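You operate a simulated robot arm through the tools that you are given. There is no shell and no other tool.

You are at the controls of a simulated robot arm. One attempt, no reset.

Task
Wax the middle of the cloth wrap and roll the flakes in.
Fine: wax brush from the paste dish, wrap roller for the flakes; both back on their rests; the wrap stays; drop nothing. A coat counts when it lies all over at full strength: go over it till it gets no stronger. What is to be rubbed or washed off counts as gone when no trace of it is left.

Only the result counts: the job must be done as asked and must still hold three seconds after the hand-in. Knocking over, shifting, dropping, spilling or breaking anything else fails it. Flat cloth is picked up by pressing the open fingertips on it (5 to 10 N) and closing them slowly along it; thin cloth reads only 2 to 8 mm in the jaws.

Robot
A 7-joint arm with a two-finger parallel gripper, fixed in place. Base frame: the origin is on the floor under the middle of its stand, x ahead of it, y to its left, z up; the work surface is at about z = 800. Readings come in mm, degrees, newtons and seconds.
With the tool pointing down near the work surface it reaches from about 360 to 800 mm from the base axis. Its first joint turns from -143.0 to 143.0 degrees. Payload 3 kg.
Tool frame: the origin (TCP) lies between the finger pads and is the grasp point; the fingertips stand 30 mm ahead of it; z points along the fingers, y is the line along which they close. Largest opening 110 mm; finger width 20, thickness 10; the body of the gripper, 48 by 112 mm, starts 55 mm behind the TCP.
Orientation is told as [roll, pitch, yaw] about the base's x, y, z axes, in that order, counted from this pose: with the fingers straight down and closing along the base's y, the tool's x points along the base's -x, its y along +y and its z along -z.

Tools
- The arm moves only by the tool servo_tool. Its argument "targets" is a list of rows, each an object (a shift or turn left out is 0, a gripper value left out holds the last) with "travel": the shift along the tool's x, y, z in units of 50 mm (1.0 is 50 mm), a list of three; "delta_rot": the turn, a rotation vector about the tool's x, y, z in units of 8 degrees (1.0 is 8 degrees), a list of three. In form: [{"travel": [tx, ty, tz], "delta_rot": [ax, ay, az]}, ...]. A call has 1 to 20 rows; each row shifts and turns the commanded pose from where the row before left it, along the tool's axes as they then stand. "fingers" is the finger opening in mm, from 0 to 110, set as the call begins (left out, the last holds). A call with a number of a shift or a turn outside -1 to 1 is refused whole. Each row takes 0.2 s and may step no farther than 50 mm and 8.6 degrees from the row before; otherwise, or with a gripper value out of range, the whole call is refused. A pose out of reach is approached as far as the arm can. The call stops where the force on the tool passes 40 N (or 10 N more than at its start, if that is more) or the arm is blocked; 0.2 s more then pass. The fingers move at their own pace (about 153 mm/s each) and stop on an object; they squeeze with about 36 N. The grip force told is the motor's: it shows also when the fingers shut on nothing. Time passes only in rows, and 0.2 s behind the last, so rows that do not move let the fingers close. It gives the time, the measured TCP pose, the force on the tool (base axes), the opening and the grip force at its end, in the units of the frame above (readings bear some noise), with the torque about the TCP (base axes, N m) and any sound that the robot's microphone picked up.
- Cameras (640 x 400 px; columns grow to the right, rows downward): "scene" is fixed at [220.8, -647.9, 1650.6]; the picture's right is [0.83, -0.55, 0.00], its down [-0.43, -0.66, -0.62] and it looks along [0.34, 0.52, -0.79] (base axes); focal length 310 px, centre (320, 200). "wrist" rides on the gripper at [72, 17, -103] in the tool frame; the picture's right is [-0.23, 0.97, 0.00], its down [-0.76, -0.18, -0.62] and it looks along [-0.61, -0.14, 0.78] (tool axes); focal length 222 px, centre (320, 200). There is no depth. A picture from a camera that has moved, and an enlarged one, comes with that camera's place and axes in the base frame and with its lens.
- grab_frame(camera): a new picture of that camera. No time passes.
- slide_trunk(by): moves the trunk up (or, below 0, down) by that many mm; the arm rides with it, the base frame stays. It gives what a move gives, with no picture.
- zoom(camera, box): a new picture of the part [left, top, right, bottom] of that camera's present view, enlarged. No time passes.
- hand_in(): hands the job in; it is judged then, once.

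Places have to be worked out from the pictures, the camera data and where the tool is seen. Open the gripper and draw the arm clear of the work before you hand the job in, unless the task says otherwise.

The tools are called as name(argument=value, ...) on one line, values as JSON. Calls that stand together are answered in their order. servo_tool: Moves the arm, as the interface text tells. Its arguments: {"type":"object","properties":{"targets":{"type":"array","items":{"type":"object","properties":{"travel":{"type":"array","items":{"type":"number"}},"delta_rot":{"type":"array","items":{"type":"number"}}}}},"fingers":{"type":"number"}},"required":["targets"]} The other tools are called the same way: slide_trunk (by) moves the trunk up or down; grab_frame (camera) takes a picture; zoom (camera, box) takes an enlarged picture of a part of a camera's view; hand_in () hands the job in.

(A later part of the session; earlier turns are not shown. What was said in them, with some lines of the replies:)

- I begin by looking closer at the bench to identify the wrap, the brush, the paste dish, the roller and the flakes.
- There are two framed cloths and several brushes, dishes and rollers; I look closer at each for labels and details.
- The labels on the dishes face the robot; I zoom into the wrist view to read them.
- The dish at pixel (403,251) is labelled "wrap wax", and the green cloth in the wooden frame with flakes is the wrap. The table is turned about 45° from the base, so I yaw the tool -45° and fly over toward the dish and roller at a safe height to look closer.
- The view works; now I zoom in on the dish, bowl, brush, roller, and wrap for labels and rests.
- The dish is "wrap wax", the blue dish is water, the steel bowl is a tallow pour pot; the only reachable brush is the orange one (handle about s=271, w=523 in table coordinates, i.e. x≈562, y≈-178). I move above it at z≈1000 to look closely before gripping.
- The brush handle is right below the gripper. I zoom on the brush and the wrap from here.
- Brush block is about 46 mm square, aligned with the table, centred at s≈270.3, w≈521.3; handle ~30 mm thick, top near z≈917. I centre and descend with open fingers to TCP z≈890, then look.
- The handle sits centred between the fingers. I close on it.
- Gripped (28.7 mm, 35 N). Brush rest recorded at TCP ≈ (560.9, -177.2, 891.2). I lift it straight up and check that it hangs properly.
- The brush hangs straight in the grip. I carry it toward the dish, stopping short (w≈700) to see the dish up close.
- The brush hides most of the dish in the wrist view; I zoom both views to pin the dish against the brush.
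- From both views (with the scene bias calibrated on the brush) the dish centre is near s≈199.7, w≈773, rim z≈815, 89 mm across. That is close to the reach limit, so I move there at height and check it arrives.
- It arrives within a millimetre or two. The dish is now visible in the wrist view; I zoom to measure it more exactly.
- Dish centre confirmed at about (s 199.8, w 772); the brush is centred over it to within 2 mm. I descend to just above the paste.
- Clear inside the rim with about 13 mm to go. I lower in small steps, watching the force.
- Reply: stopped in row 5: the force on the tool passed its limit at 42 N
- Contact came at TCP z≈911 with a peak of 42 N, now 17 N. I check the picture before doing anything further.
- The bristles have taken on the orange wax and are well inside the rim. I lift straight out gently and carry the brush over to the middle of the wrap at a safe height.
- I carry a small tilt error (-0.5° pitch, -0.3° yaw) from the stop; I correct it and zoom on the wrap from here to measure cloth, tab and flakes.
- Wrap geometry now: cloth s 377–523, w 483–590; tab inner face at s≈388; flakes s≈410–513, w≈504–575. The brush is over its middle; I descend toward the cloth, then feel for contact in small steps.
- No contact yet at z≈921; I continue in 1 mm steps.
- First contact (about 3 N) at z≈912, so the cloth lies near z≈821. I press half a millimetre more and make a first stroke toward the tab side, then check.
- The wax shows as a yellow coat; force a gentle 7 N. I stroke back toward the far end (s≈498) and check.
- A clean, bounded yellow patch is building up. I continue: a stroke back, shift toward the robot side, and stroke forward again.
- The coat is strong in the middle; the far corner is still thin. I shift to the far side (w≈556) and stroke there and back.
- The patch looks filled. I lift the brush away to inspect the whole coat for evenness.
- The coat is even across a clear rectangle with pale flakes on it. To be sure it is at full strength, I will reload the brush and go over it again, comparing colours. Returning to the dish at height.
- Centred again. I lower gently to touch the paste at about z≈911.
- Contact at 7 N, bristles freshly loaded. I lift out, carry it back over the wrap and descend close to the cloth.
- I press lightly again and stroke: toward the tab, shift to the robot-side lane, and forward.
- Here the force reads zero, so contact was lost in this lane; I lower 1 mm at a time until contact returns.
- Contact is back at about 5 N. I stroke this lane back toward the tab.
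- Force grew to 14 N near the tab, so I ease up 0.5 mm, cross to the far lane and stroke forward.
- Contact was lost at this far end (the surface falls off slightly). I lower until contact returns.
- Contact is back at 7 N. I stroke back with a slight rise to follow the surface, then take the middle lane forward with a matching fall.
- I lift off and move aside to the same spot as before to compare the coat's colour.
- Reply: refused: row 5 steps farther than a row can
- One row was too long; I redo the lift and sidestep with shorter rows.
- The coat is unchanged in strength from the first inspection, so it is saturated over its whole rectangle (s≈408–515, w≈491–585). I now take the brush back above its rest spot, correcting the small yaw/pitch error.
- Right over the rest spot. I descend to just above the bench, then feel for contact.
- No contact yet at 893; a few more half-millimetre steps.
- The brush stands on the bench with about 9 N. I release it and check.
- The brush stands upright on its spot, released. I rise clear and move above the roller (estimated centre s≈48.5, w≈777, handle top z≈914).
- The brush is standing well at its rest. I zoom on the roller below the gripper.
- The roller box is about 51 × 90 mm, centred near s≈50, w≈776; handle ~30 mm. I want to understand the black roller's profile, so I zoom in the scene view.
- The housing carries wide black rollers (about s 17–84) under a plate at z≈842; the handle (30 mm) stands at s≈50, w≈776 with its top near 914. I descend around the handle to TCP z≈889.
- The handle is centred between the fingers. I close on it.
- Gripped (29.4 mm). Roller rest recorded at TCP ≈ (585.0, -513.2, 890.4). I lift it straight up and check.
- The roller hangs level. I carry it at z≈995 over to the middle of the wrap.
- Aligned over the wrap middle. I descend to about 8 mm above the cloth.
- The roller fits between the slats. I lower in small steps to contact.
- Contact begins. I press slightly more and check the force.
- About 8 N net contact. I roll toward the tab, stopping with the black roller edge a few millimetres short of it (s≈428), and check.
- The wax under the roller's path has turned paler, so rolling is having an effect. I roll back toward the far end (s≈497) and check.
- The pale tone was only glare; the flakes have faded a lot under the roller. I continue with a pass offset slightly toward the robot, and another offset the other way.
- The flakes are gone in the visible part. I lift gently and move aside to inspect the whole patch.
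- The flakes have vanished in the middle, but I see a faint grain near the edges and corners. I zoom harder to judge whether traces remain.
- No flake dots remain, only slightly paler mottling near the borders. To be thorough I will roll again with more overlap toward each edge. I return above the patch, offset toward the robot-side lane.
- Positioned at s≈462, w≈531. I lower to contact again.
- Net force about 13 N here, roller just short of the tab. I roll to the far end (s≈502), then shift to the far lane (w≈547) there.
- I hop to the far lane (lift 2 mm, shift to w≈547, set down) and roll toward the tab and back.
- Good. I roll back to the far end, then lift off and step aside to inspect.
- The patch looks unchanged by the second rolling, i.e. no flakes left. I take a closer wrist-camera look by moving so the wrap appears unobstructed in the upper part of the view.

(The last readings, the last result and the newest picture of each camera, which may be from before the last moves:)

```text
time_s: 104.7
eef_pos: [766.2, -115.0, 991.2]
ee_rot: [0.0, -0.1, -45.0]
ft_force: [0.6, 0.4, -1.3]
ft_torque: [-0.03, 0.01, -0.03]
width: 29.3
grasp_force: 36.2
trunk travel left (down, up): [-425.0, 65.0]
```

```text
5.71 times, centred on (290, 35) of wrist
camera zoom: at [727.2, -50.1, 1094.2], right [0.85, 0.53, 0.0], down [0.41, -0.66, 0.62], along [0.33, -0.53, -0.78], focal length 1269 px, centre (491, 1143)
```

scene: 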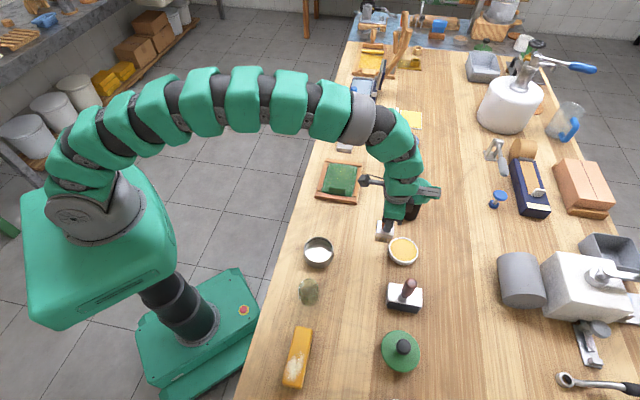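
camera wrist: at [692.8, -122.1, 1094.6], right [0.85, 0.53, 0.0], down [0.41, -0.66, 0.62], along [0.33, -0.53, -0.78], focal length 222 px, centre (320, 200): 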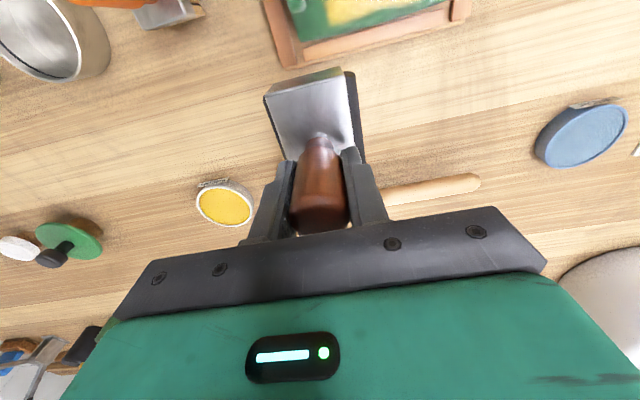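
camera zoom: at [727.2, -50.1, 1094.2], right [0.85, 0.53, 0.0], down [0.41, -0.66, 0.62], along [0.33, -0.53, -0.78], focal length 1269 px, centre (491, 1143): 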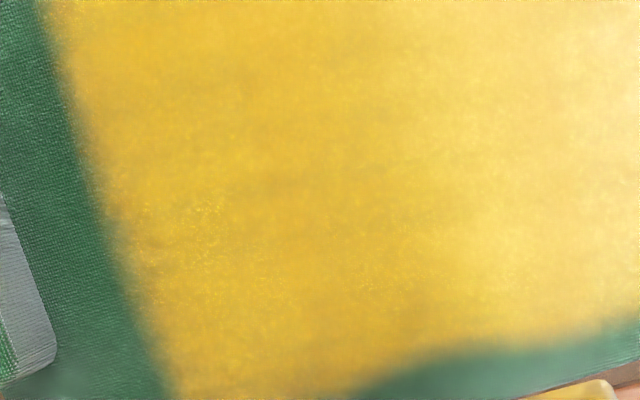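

The coat looks smooth, but I notice some tiny bright specks near the tab side; I zoom further to see whether they are flake traces.

zoom(camera="wrist", box=[255, 15, 315, 65])

zoom(camera="wrist", box=[240, 0, 290, 40])

zoom(camera="wrist", box=[310, 0, 370, 50])

```text
8.00 times, centred on (285, 40) of wrist
camera zoom: at [727.2, -50.1, 1094.2], right [0.85, 0.53, 0.0], down [0.41, -0.66, 0.62], along [0.33, -0.53, -0.78], focal length 1777 px, centre (600, 1480)
```

zoom: 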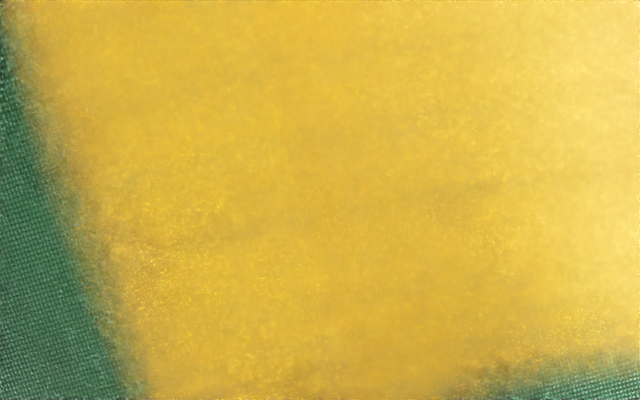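

```text
10.00 times, centred on (265, 20) of wrist
camera zoom: at [727.2, -50.1, 1094.2], right [0.85, 0.53, 0.0], down [0.41, -0.66, 0.62], along [0.33, -0.53, -0.78], focal length 2221 px, centre (870, 2000)
```

zoom: 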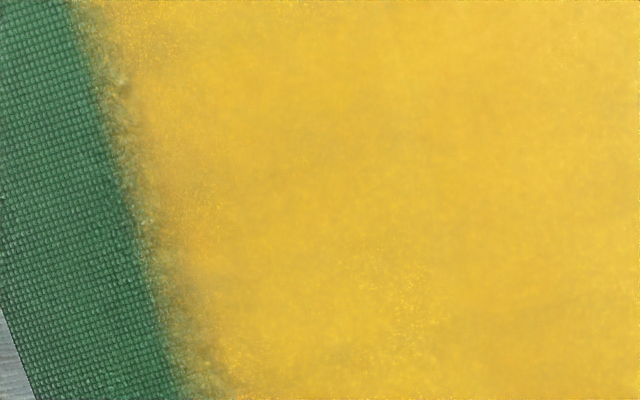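

```text
8.00 times, centred on (340, 25) of wrist
camera zoom: at [727.2, -50.1, 1094.2], right [0.85, 0.53, 0.0], down [0.41, -0.66, 0.62], along [0.33, -0.53, -0.78], focal length 1777 px, centre (160, 1600)
```

zoom: 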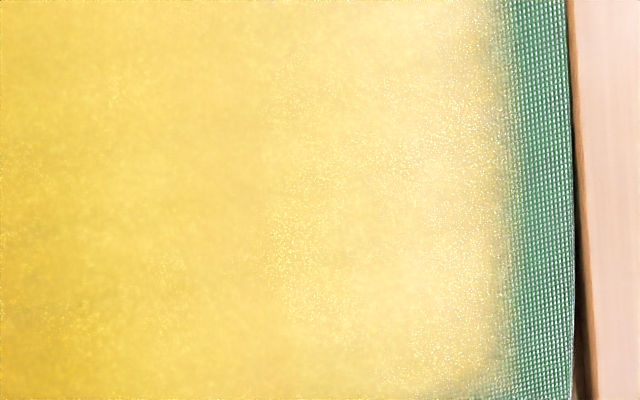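

Those are just the wax's own glint, no flake dots remain anywhere. The cloth lies within about 2 mm of where it was. I now carry the roller back above its rest by exactly reversing the commanded shifts.

servo_tool(targets=[{"travel": [-0.1235, -0.33, 0]}, {"travel": [-0.2688, -0.7182, 0]}, {"travel": [-0.2688, -0.7182, 0]}, {"travel": [-0.2688, -0.7182, 0]}, {"travel": [-0.2688, -0.7182, 0]}, {"travel": [-0.2688, -0.7182, 0]}, {"travel": [-0.2688, -0.7182, 0]}, {"travel": [-0.2688, -0.7182, 0]}, {"travel": [-0.2688, -0.7182, 0]}, {"travel": [-0.2688, -0.7182, 0]}, {"travel": [-0.2688, -0.7182, 0]}, {"travel": [-0.2688, -0.7182, 0]}, {"travel": [0, 0, 0]}, {"travel": [0, 0, 0]}])

zoom(camera="scene", box=[340, 200, 440, 330])

zoom(camera="scene", box=[295, 145, 385, 225])

```text
time_s: 107.7
eef_pos: [583.9, -513.8, 990.9]
ee_rot: [0.2, 0.1, -44.9]
ft_force: [0.4, 0.1, -1.4]
ft_torque: [0.01, 0.01, 0.03]
width: 29.1
grasp_force: 36.3
trunk travel left (down, up): [-425.0, 65.0]
```

```text
3.08 times, centred on (390, 265) of scene
camera zoom: at [220.8, -647.9, 1650.6], right [0.83, -0.55, 0.0], down [-0.43, -0.66, -0.62], along [0.34, 0.52, -0.79], focal length 954 px, centre (105, 0)
```

zoom: 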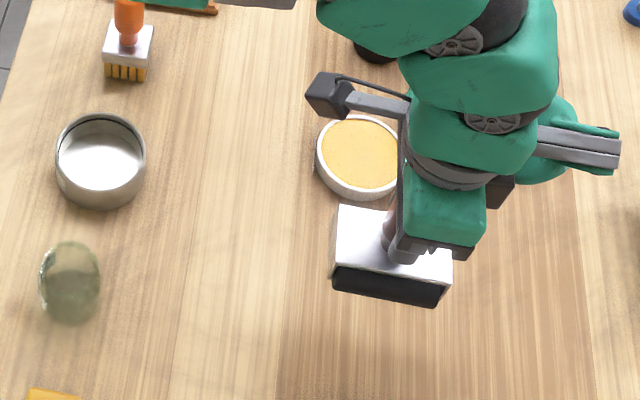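

```text
5.00 times, centred on (340, 185) of scene
camera zoom: at [220.8, -647.9, 1650.6], right [0.83, -0.55, 0.0], down [-0.43, -0.66, -0.62], along [0.34, 0.52, -0.79], focal length 1550 px, centre (220, 275)
```

zoom: 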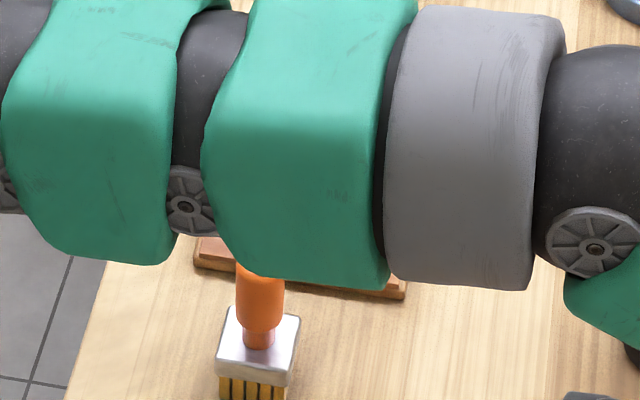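

Exactly above the rest. I lower to a few millimetres above the bench, then step down gently.

servo_tool(targets=[{"travel": [0, 0, 0.4]}, {"travel": [0, 0, 0.6]}, {"travel": [0, 0, 0.5]}, {"travel": [0, 0, 0.3]}, {"travel": [0, 0, 0.1]}, {"travel": [0, 0, 0.02]}, {"travel": [0, 0, 0]}])

```text
time_s: 109.2
eef_pos: [584.5, -513.0, 894.0]
ee_rot: [-0.1, 0.0, -45.1]
ft_force: [0.4, 0.3, -2.8]
ft_torque: [0.01, 0.0, -0.02]
width: 29.1
grasp_force: 36.5
trunk travel left (down, up): [-425.0, 65.0]
```

servo_tool(targets=[{"travel": [0, 0, 0.02]}, {"travel": [0, 0, 0.02]}, {"travel": [0, 0, 0.016]}, {"travel": [0, 0, 0]}])

```text
time_s: 110.2
eef_pos: [583.8, -513.2, 891.4]
ee_rot: [-0.1, -0.1, -45.1]
ft_force: [0.2, -0.6, -1.9]
ft_torque: [0.01, 0.03, -0.04]
width: 29.1
grasp_force: 36.0
trunk travel left (down, up): [-425.0, 65.0]
```

servo_tool(targets=[{"travel": [0, 0, 0.014]}, {"travel": [0, 0, 0.012]}, {"travel": [0, 0, 0]}])

```text
time_s: 111.0
eef_pos: [583.8, -513.3, 890.8]
ee_rot: [0.1, -0.1, -45.0]
ft_force: [-1.0, 1.1, 2.1]
ft_torque: [-0.04, 0.13, -0.05]
width: 29.2
grasp_force: 35.9
trunk travel left (down, up): [-425.0, 65.0]
```

The roller is down on the bench with about 4 N. I release and check it stands.

servo_tool(targets=[{"travel": [0, 0, 0]}, {"travel": [0, 0, 0]}, {"travel": [0, 0, 0]}], fingers=80)

grab_frame(camera="wrist")

```text
time_s: 111.8
eef_pos: [585.1, -512.7, 890.8]
ee_rot: [0.1, 0.1, -45.0]
ft_force: [-1.1, 0.0, 0.7]
ft_torque: [-0.03, 0.0, 0.02]
width: 79.8
grasp_force: 0.1
trunk travel left (down, up): [-425.0, 65.0]
```

```text
taken
camera wrist: at [544.9, -449.5, 993.6], right [0.85, 0.53, 0.0], down [0.41, -0.66, 0.62], along [0.33, -0.53, -0.78], focal length 222 px, centre (320, 200)
```

wrist: 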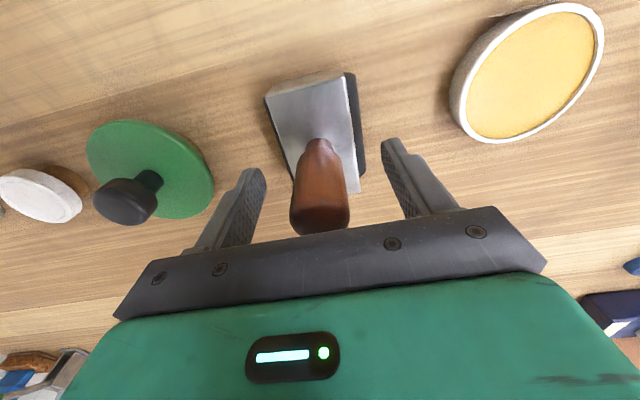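

The roller stands back on its spot. I rise straight up and go over the wrap with an empty gripper for an unobstructed close inspection.

servo_tool(targets=[{"travel": [0, 0, -0.3]}, {"travel": [0, 0, -0.8]}, {"travel": [0, 0, -0.9]}, {"travel": [0, 0, -0.4]}, {"travel": [0.2, 0.3, 0]}, {"travel": [0.45, 0.66, 0]}, {"travel": [0.45, 0.66, 0]}, {"travel": [0.45, 0.66, 0]}, {"travel": [0.45, 0.66, 0]}, {"travel": [0.45, 0.66, 0]}, {"travel": [0.45, 0.66, 0]}, {"travel": [0.45, 0.66, 0]}, {"travel": [0.45, 0.66, 0]}, {"travel": [0.45, 0.66, 0]}, {"travel": [0.45, 0.66, 0]}, {"travel": [0.45, 0.66, 0]}, {"travel": [0, 0, 0]}], fingers=110)

grab_frame(camera="wrist")

grab_frame(camera="scene")

```text
time_s: 115.5
eef_pos: [668.4, -64.7, 1011.3]
ee_rot: [0.0, 0.0, -45.0]
ft_force: [0.0, 1.2, 0.1]
ft_torque: [0.04, 0.0, -0.01]
width: 110.1
grasp_force: 0.1
trunk travel left (down, up): [-425.0, 65.0]
```

```text
taken
camera wrist: at [628.9, -0.9, 1113.6], right [0.85, 0.53, 0.0], down [0.41, -0.66, 0.62], along [0.33, -0.53, -0.78], focal length 222 px, centre (320, 200)
```

wrist: 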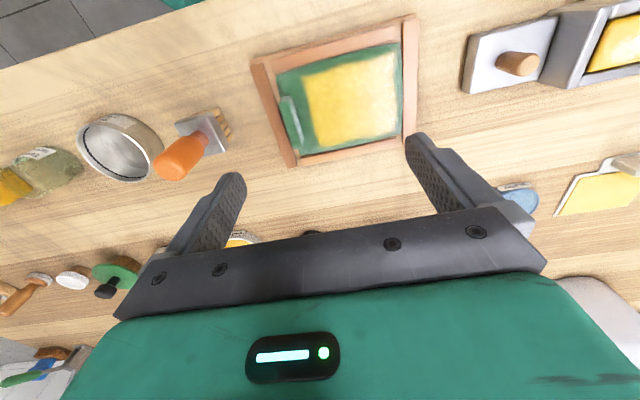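

```text
taken
```

scene: 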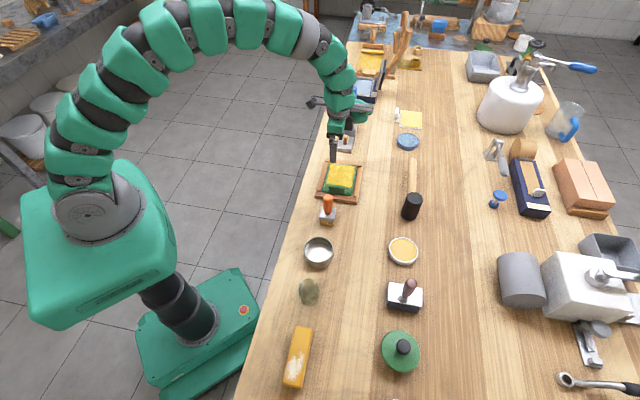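

I zoom in on the wrap from this unobstructed view.

zoom(camera="wrist", box=[245, 10, 425, 170])

zoom(camera="wrist", box=[290, 45, 410, 155])

zoom(camera="scene", box=[310, 150, 374, 214])

zoom(camera="scene", box=[370, 230, 440, 320])

```text
2.50 times, centred on (335, 90) of wrist
camera zoom: at [628.9, -0.9, 1113.6], right [0.85, 0.53, 0.0], down [0.41, -0.66, 0.62], along [0.33, -0.53, -0.78], focal length 555 px, centre (282, 475)
```

zoom: 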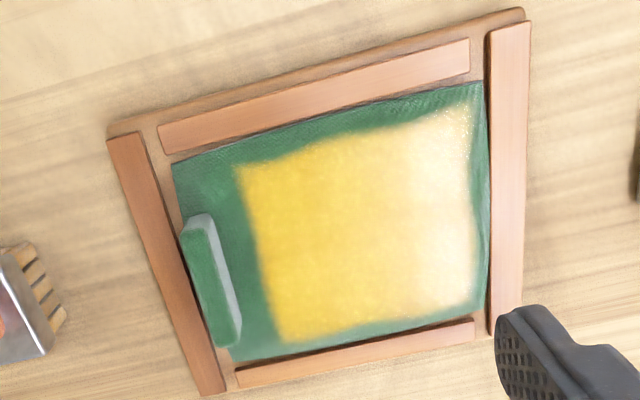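

```text
3.64 times, centred on (350, 100) of wrist
camera zoom: at [628.9, -0.9, 1113.6], right [0.85, 0.53, 0.0], down [0.41, -0.66, 0.62], along [0.33, -0.53, -0.78], focal length 808 px, centre (211, 564)
```

zoom: 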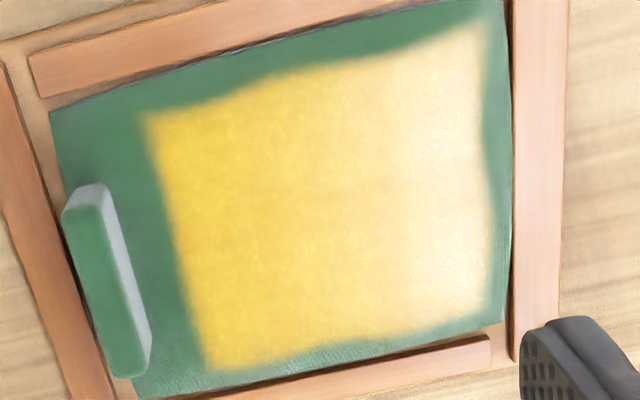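

```text
6.25 times, centred on (342, 182) of scene
camera zoom: at [220.8, -647.9, 1650.6], right [0.83, -0.55, 0.0], down [-0.43, -0.66, -0.62], along [0.34, 0.52, -0.79], focal length 1938 px, centre (182, 312)
```

zoom: 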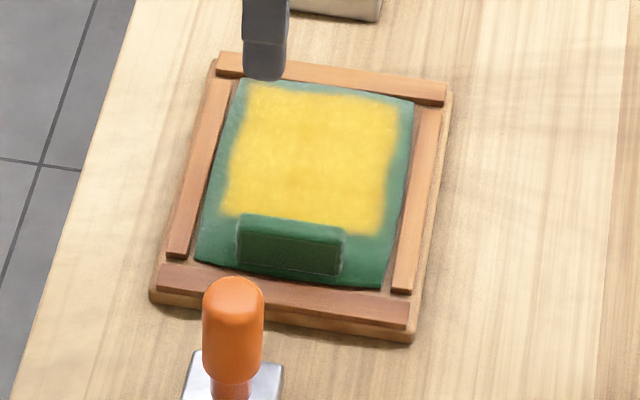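

```text
4.44 times, centred on (405, 275) of scene
camera zoom: at [220.8, -647.9, 1650.6], right [0.83, -0.55, 0.0], down [-0.43, -0.66, -0.62], along [0.34, 0.52, -0.79], focal length 1378 px, centre (-58, -133)
```

zoom: 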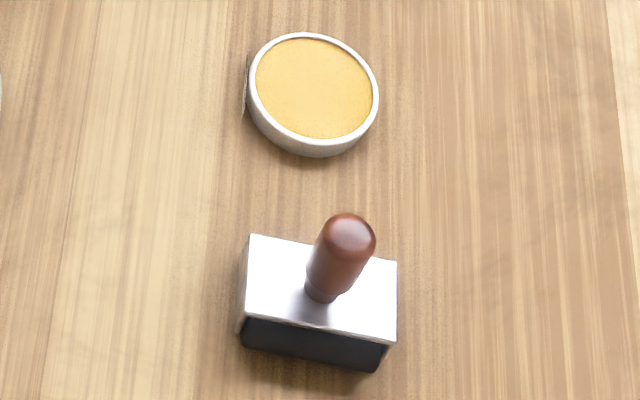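

Everything is in place. For a final quality check I bring the wrist camera closer to the wrap to judge the border areas (fine grain vs. any flake traces).

servo_tool(targets=[{"travel": [0.54, 0.393, 0.2]}, {"travel": [0.54, 0.393, 0.4]}, {"travel": [0.54, 0.393, 0.4]}, {"travel": [0, 0, 0.2]}, {"travel": [0, 0, 0]}])

grab_frame(camera="wrist")

```text
time_s: 116.7
eef_pos: [653.6, 35.3, 950.1]
ee_rot: [0.0, -0.1, -45.0]
ft_force: [0.2, 0.8, -0.8]
ft_torque: [0.01, 0.01, 0.03]
width: 110.2
grasp_force: 0.0
trunk travel left (down, up): [-425.0, 65.0]
```

```text
taken
camera wrist: at [615.1, 98.6, 1054.1], right [0.85, 0.53, 0.0], down [0.41, -0.66, 0.62], along [0.33, -0.53, -0.78], focal length 222 px, centre (320, 200)
```

wrist: 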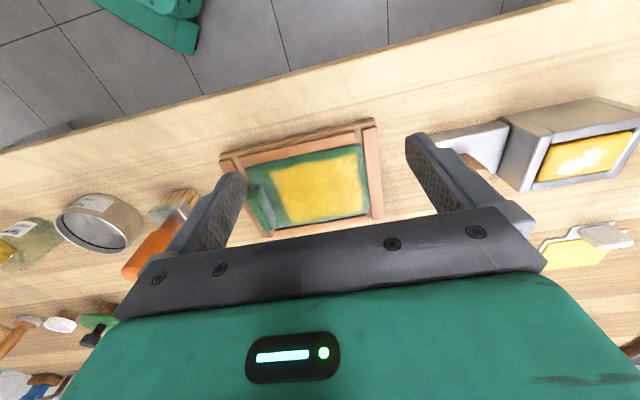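

zoom(camera="wrist", box=[235, 130, 385, 235])

zoom(camera="wrist", box=[265, 150, 325, 230])

zoom(camera="wrist", box=[310, 140, 370, 220])

```text
3.81 times, centred on (310, 182) of wrist
camera zoom: at [615.1, 98.6, 1054.1], right [0.85, 0.53, 0.0], down [0.41, -0.66, 0.62], along [0.33, -0.53, -0.78], focal length 846 px, centre (358, 267)
```

zoom: 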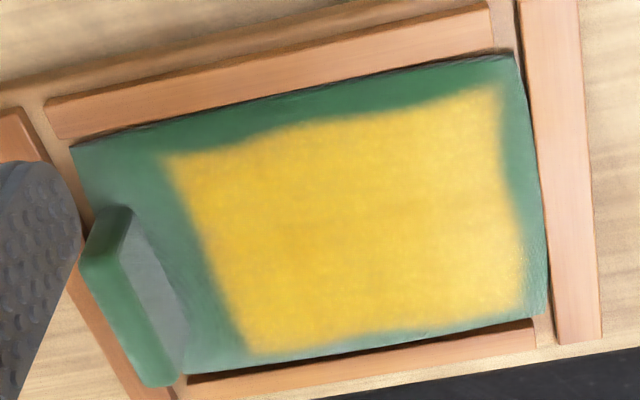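

```text
5.00 times, centred on (295, 190) of wrist
camera zoom: at [615.1, 98.6, 1054.1], right [0.85, 0.53, 0.0], down [0.41, -0.66, 0.62], along [0.33, -0.53, -0.78], focal length 1111 px, centre (445, 250)
```

zoom: 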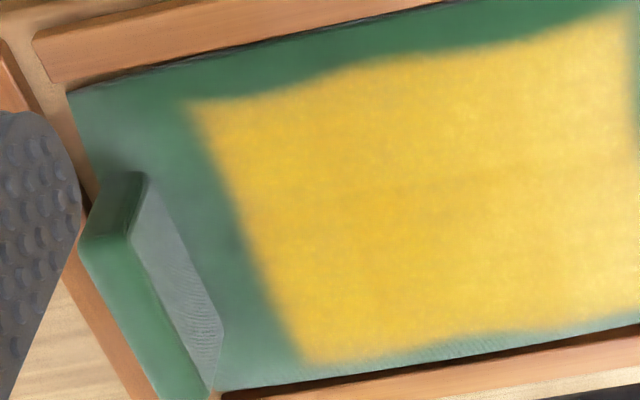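

```text
5.00 times, centred on (340, 180) of wrist
camera zoom: at [615.1, 98.6, 1054.1], right [0.85, 0.53, 0.0], down [0.41, -0.66, 0.62], along [0.33, -0.53, -0.78], focal length 1111 px, centre (220, 300)
```

zoom: 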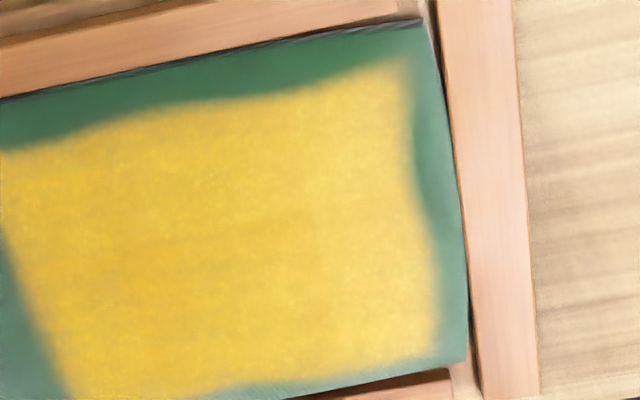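

From all angles the coat is even and full with no flakes left. I raise the arm well clear with the gripper open and take a last look before handing in.

servo_tool(targets=[{"travel": [0, 0, -0.5]}, {"travel": [0, 0, -0.9]}, {"travel": [0, 0, -0.9]}, {"travel": [0, 0, -0.9]}, {"travel": [0.5, 0, -0.6]}, {"travel": [0.5, 0, -0.6]}, {"travel": [0, 0, 0]}, {"travel": [0, 0, 0]}], fingers=110)

grab_frame(camera="scene")

zoom(camera="scene", box=[290, 130, 440, 330])

```text
time_s: 118.5
eef_pos: [617.1, 71.0, 1170.7]
ee_rot: [0.0, 0.0, -45.0]
ft_force: [-0.6, 0.6, 0.2]
ft_torque: [-0.01, 0.02, -0.02]
width: 109.9
grasp_force: 0.1
trunk travel left (down, up): [-425.0, 65.0]
```

```text
taken
```

scene: 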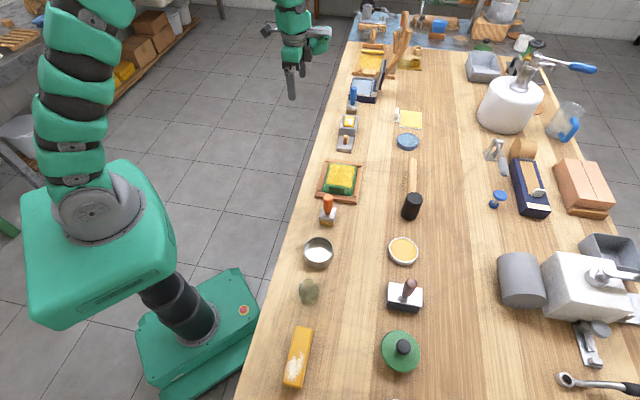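

```text
2.00 times, centred on (365, 230) of scene
camera zoom: at [220.8, -647.9, 1650.6], right [0.83, -0.55, 0.0], down [-0.43, -0.66, -0.62], along [0.34, 0.52, -0.79], focal length 620 px, centre (230, 140)
```

zoom: 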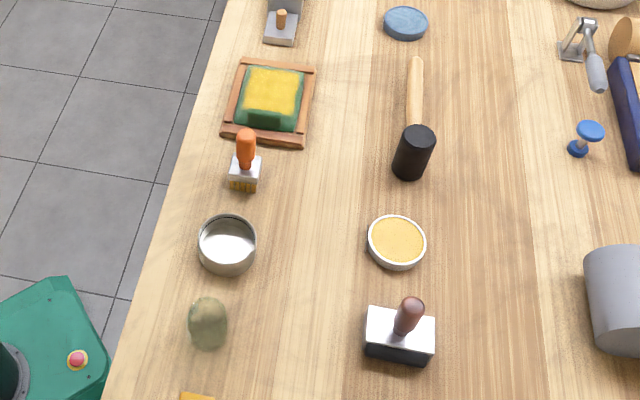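

The last pictures show the wrap in its frame with an even wax coat and no flakes left. The brush and roller stand on their rests, nothing else has moved, and the arm is clear with the gripper open, so I hand in.

hand_in()

```text
The job is handed in.
```

I waxed the middle of the wrap, rolled the flakes in, and handed the job in; I haven't seen the judging result.

- **Wax:** I loaded the brush twice from the dish labelled "wrap wax" and went over the middle until a second full pass made it no stronger. Close-up pictures show an even coat over the whole patch.
- **Flakes:** I rolled the patch in overlapping lanes. No flake dots are visible in the close-ups; the faint glints left near the edges look like the wax itself and did not change with more rolling.
- **Tools:** The orange brush and the roller are back standing where I picked them up, directly on the bench. I saw no separate rests, so I took those spots as their rests. The brush was chosen because it was the only one within reach.
- **Wrap:** It stayed in its frame, but brushing and rolling shifted it about 2 mm.
- **Contact force:** My first dip pressed the brush into the dish at about 42 N before the arm stopped itself. The dish did not move and nothing spilled.

Nothing was dropped or knocked over, and the arm was clear with the gripper open at hand-in.
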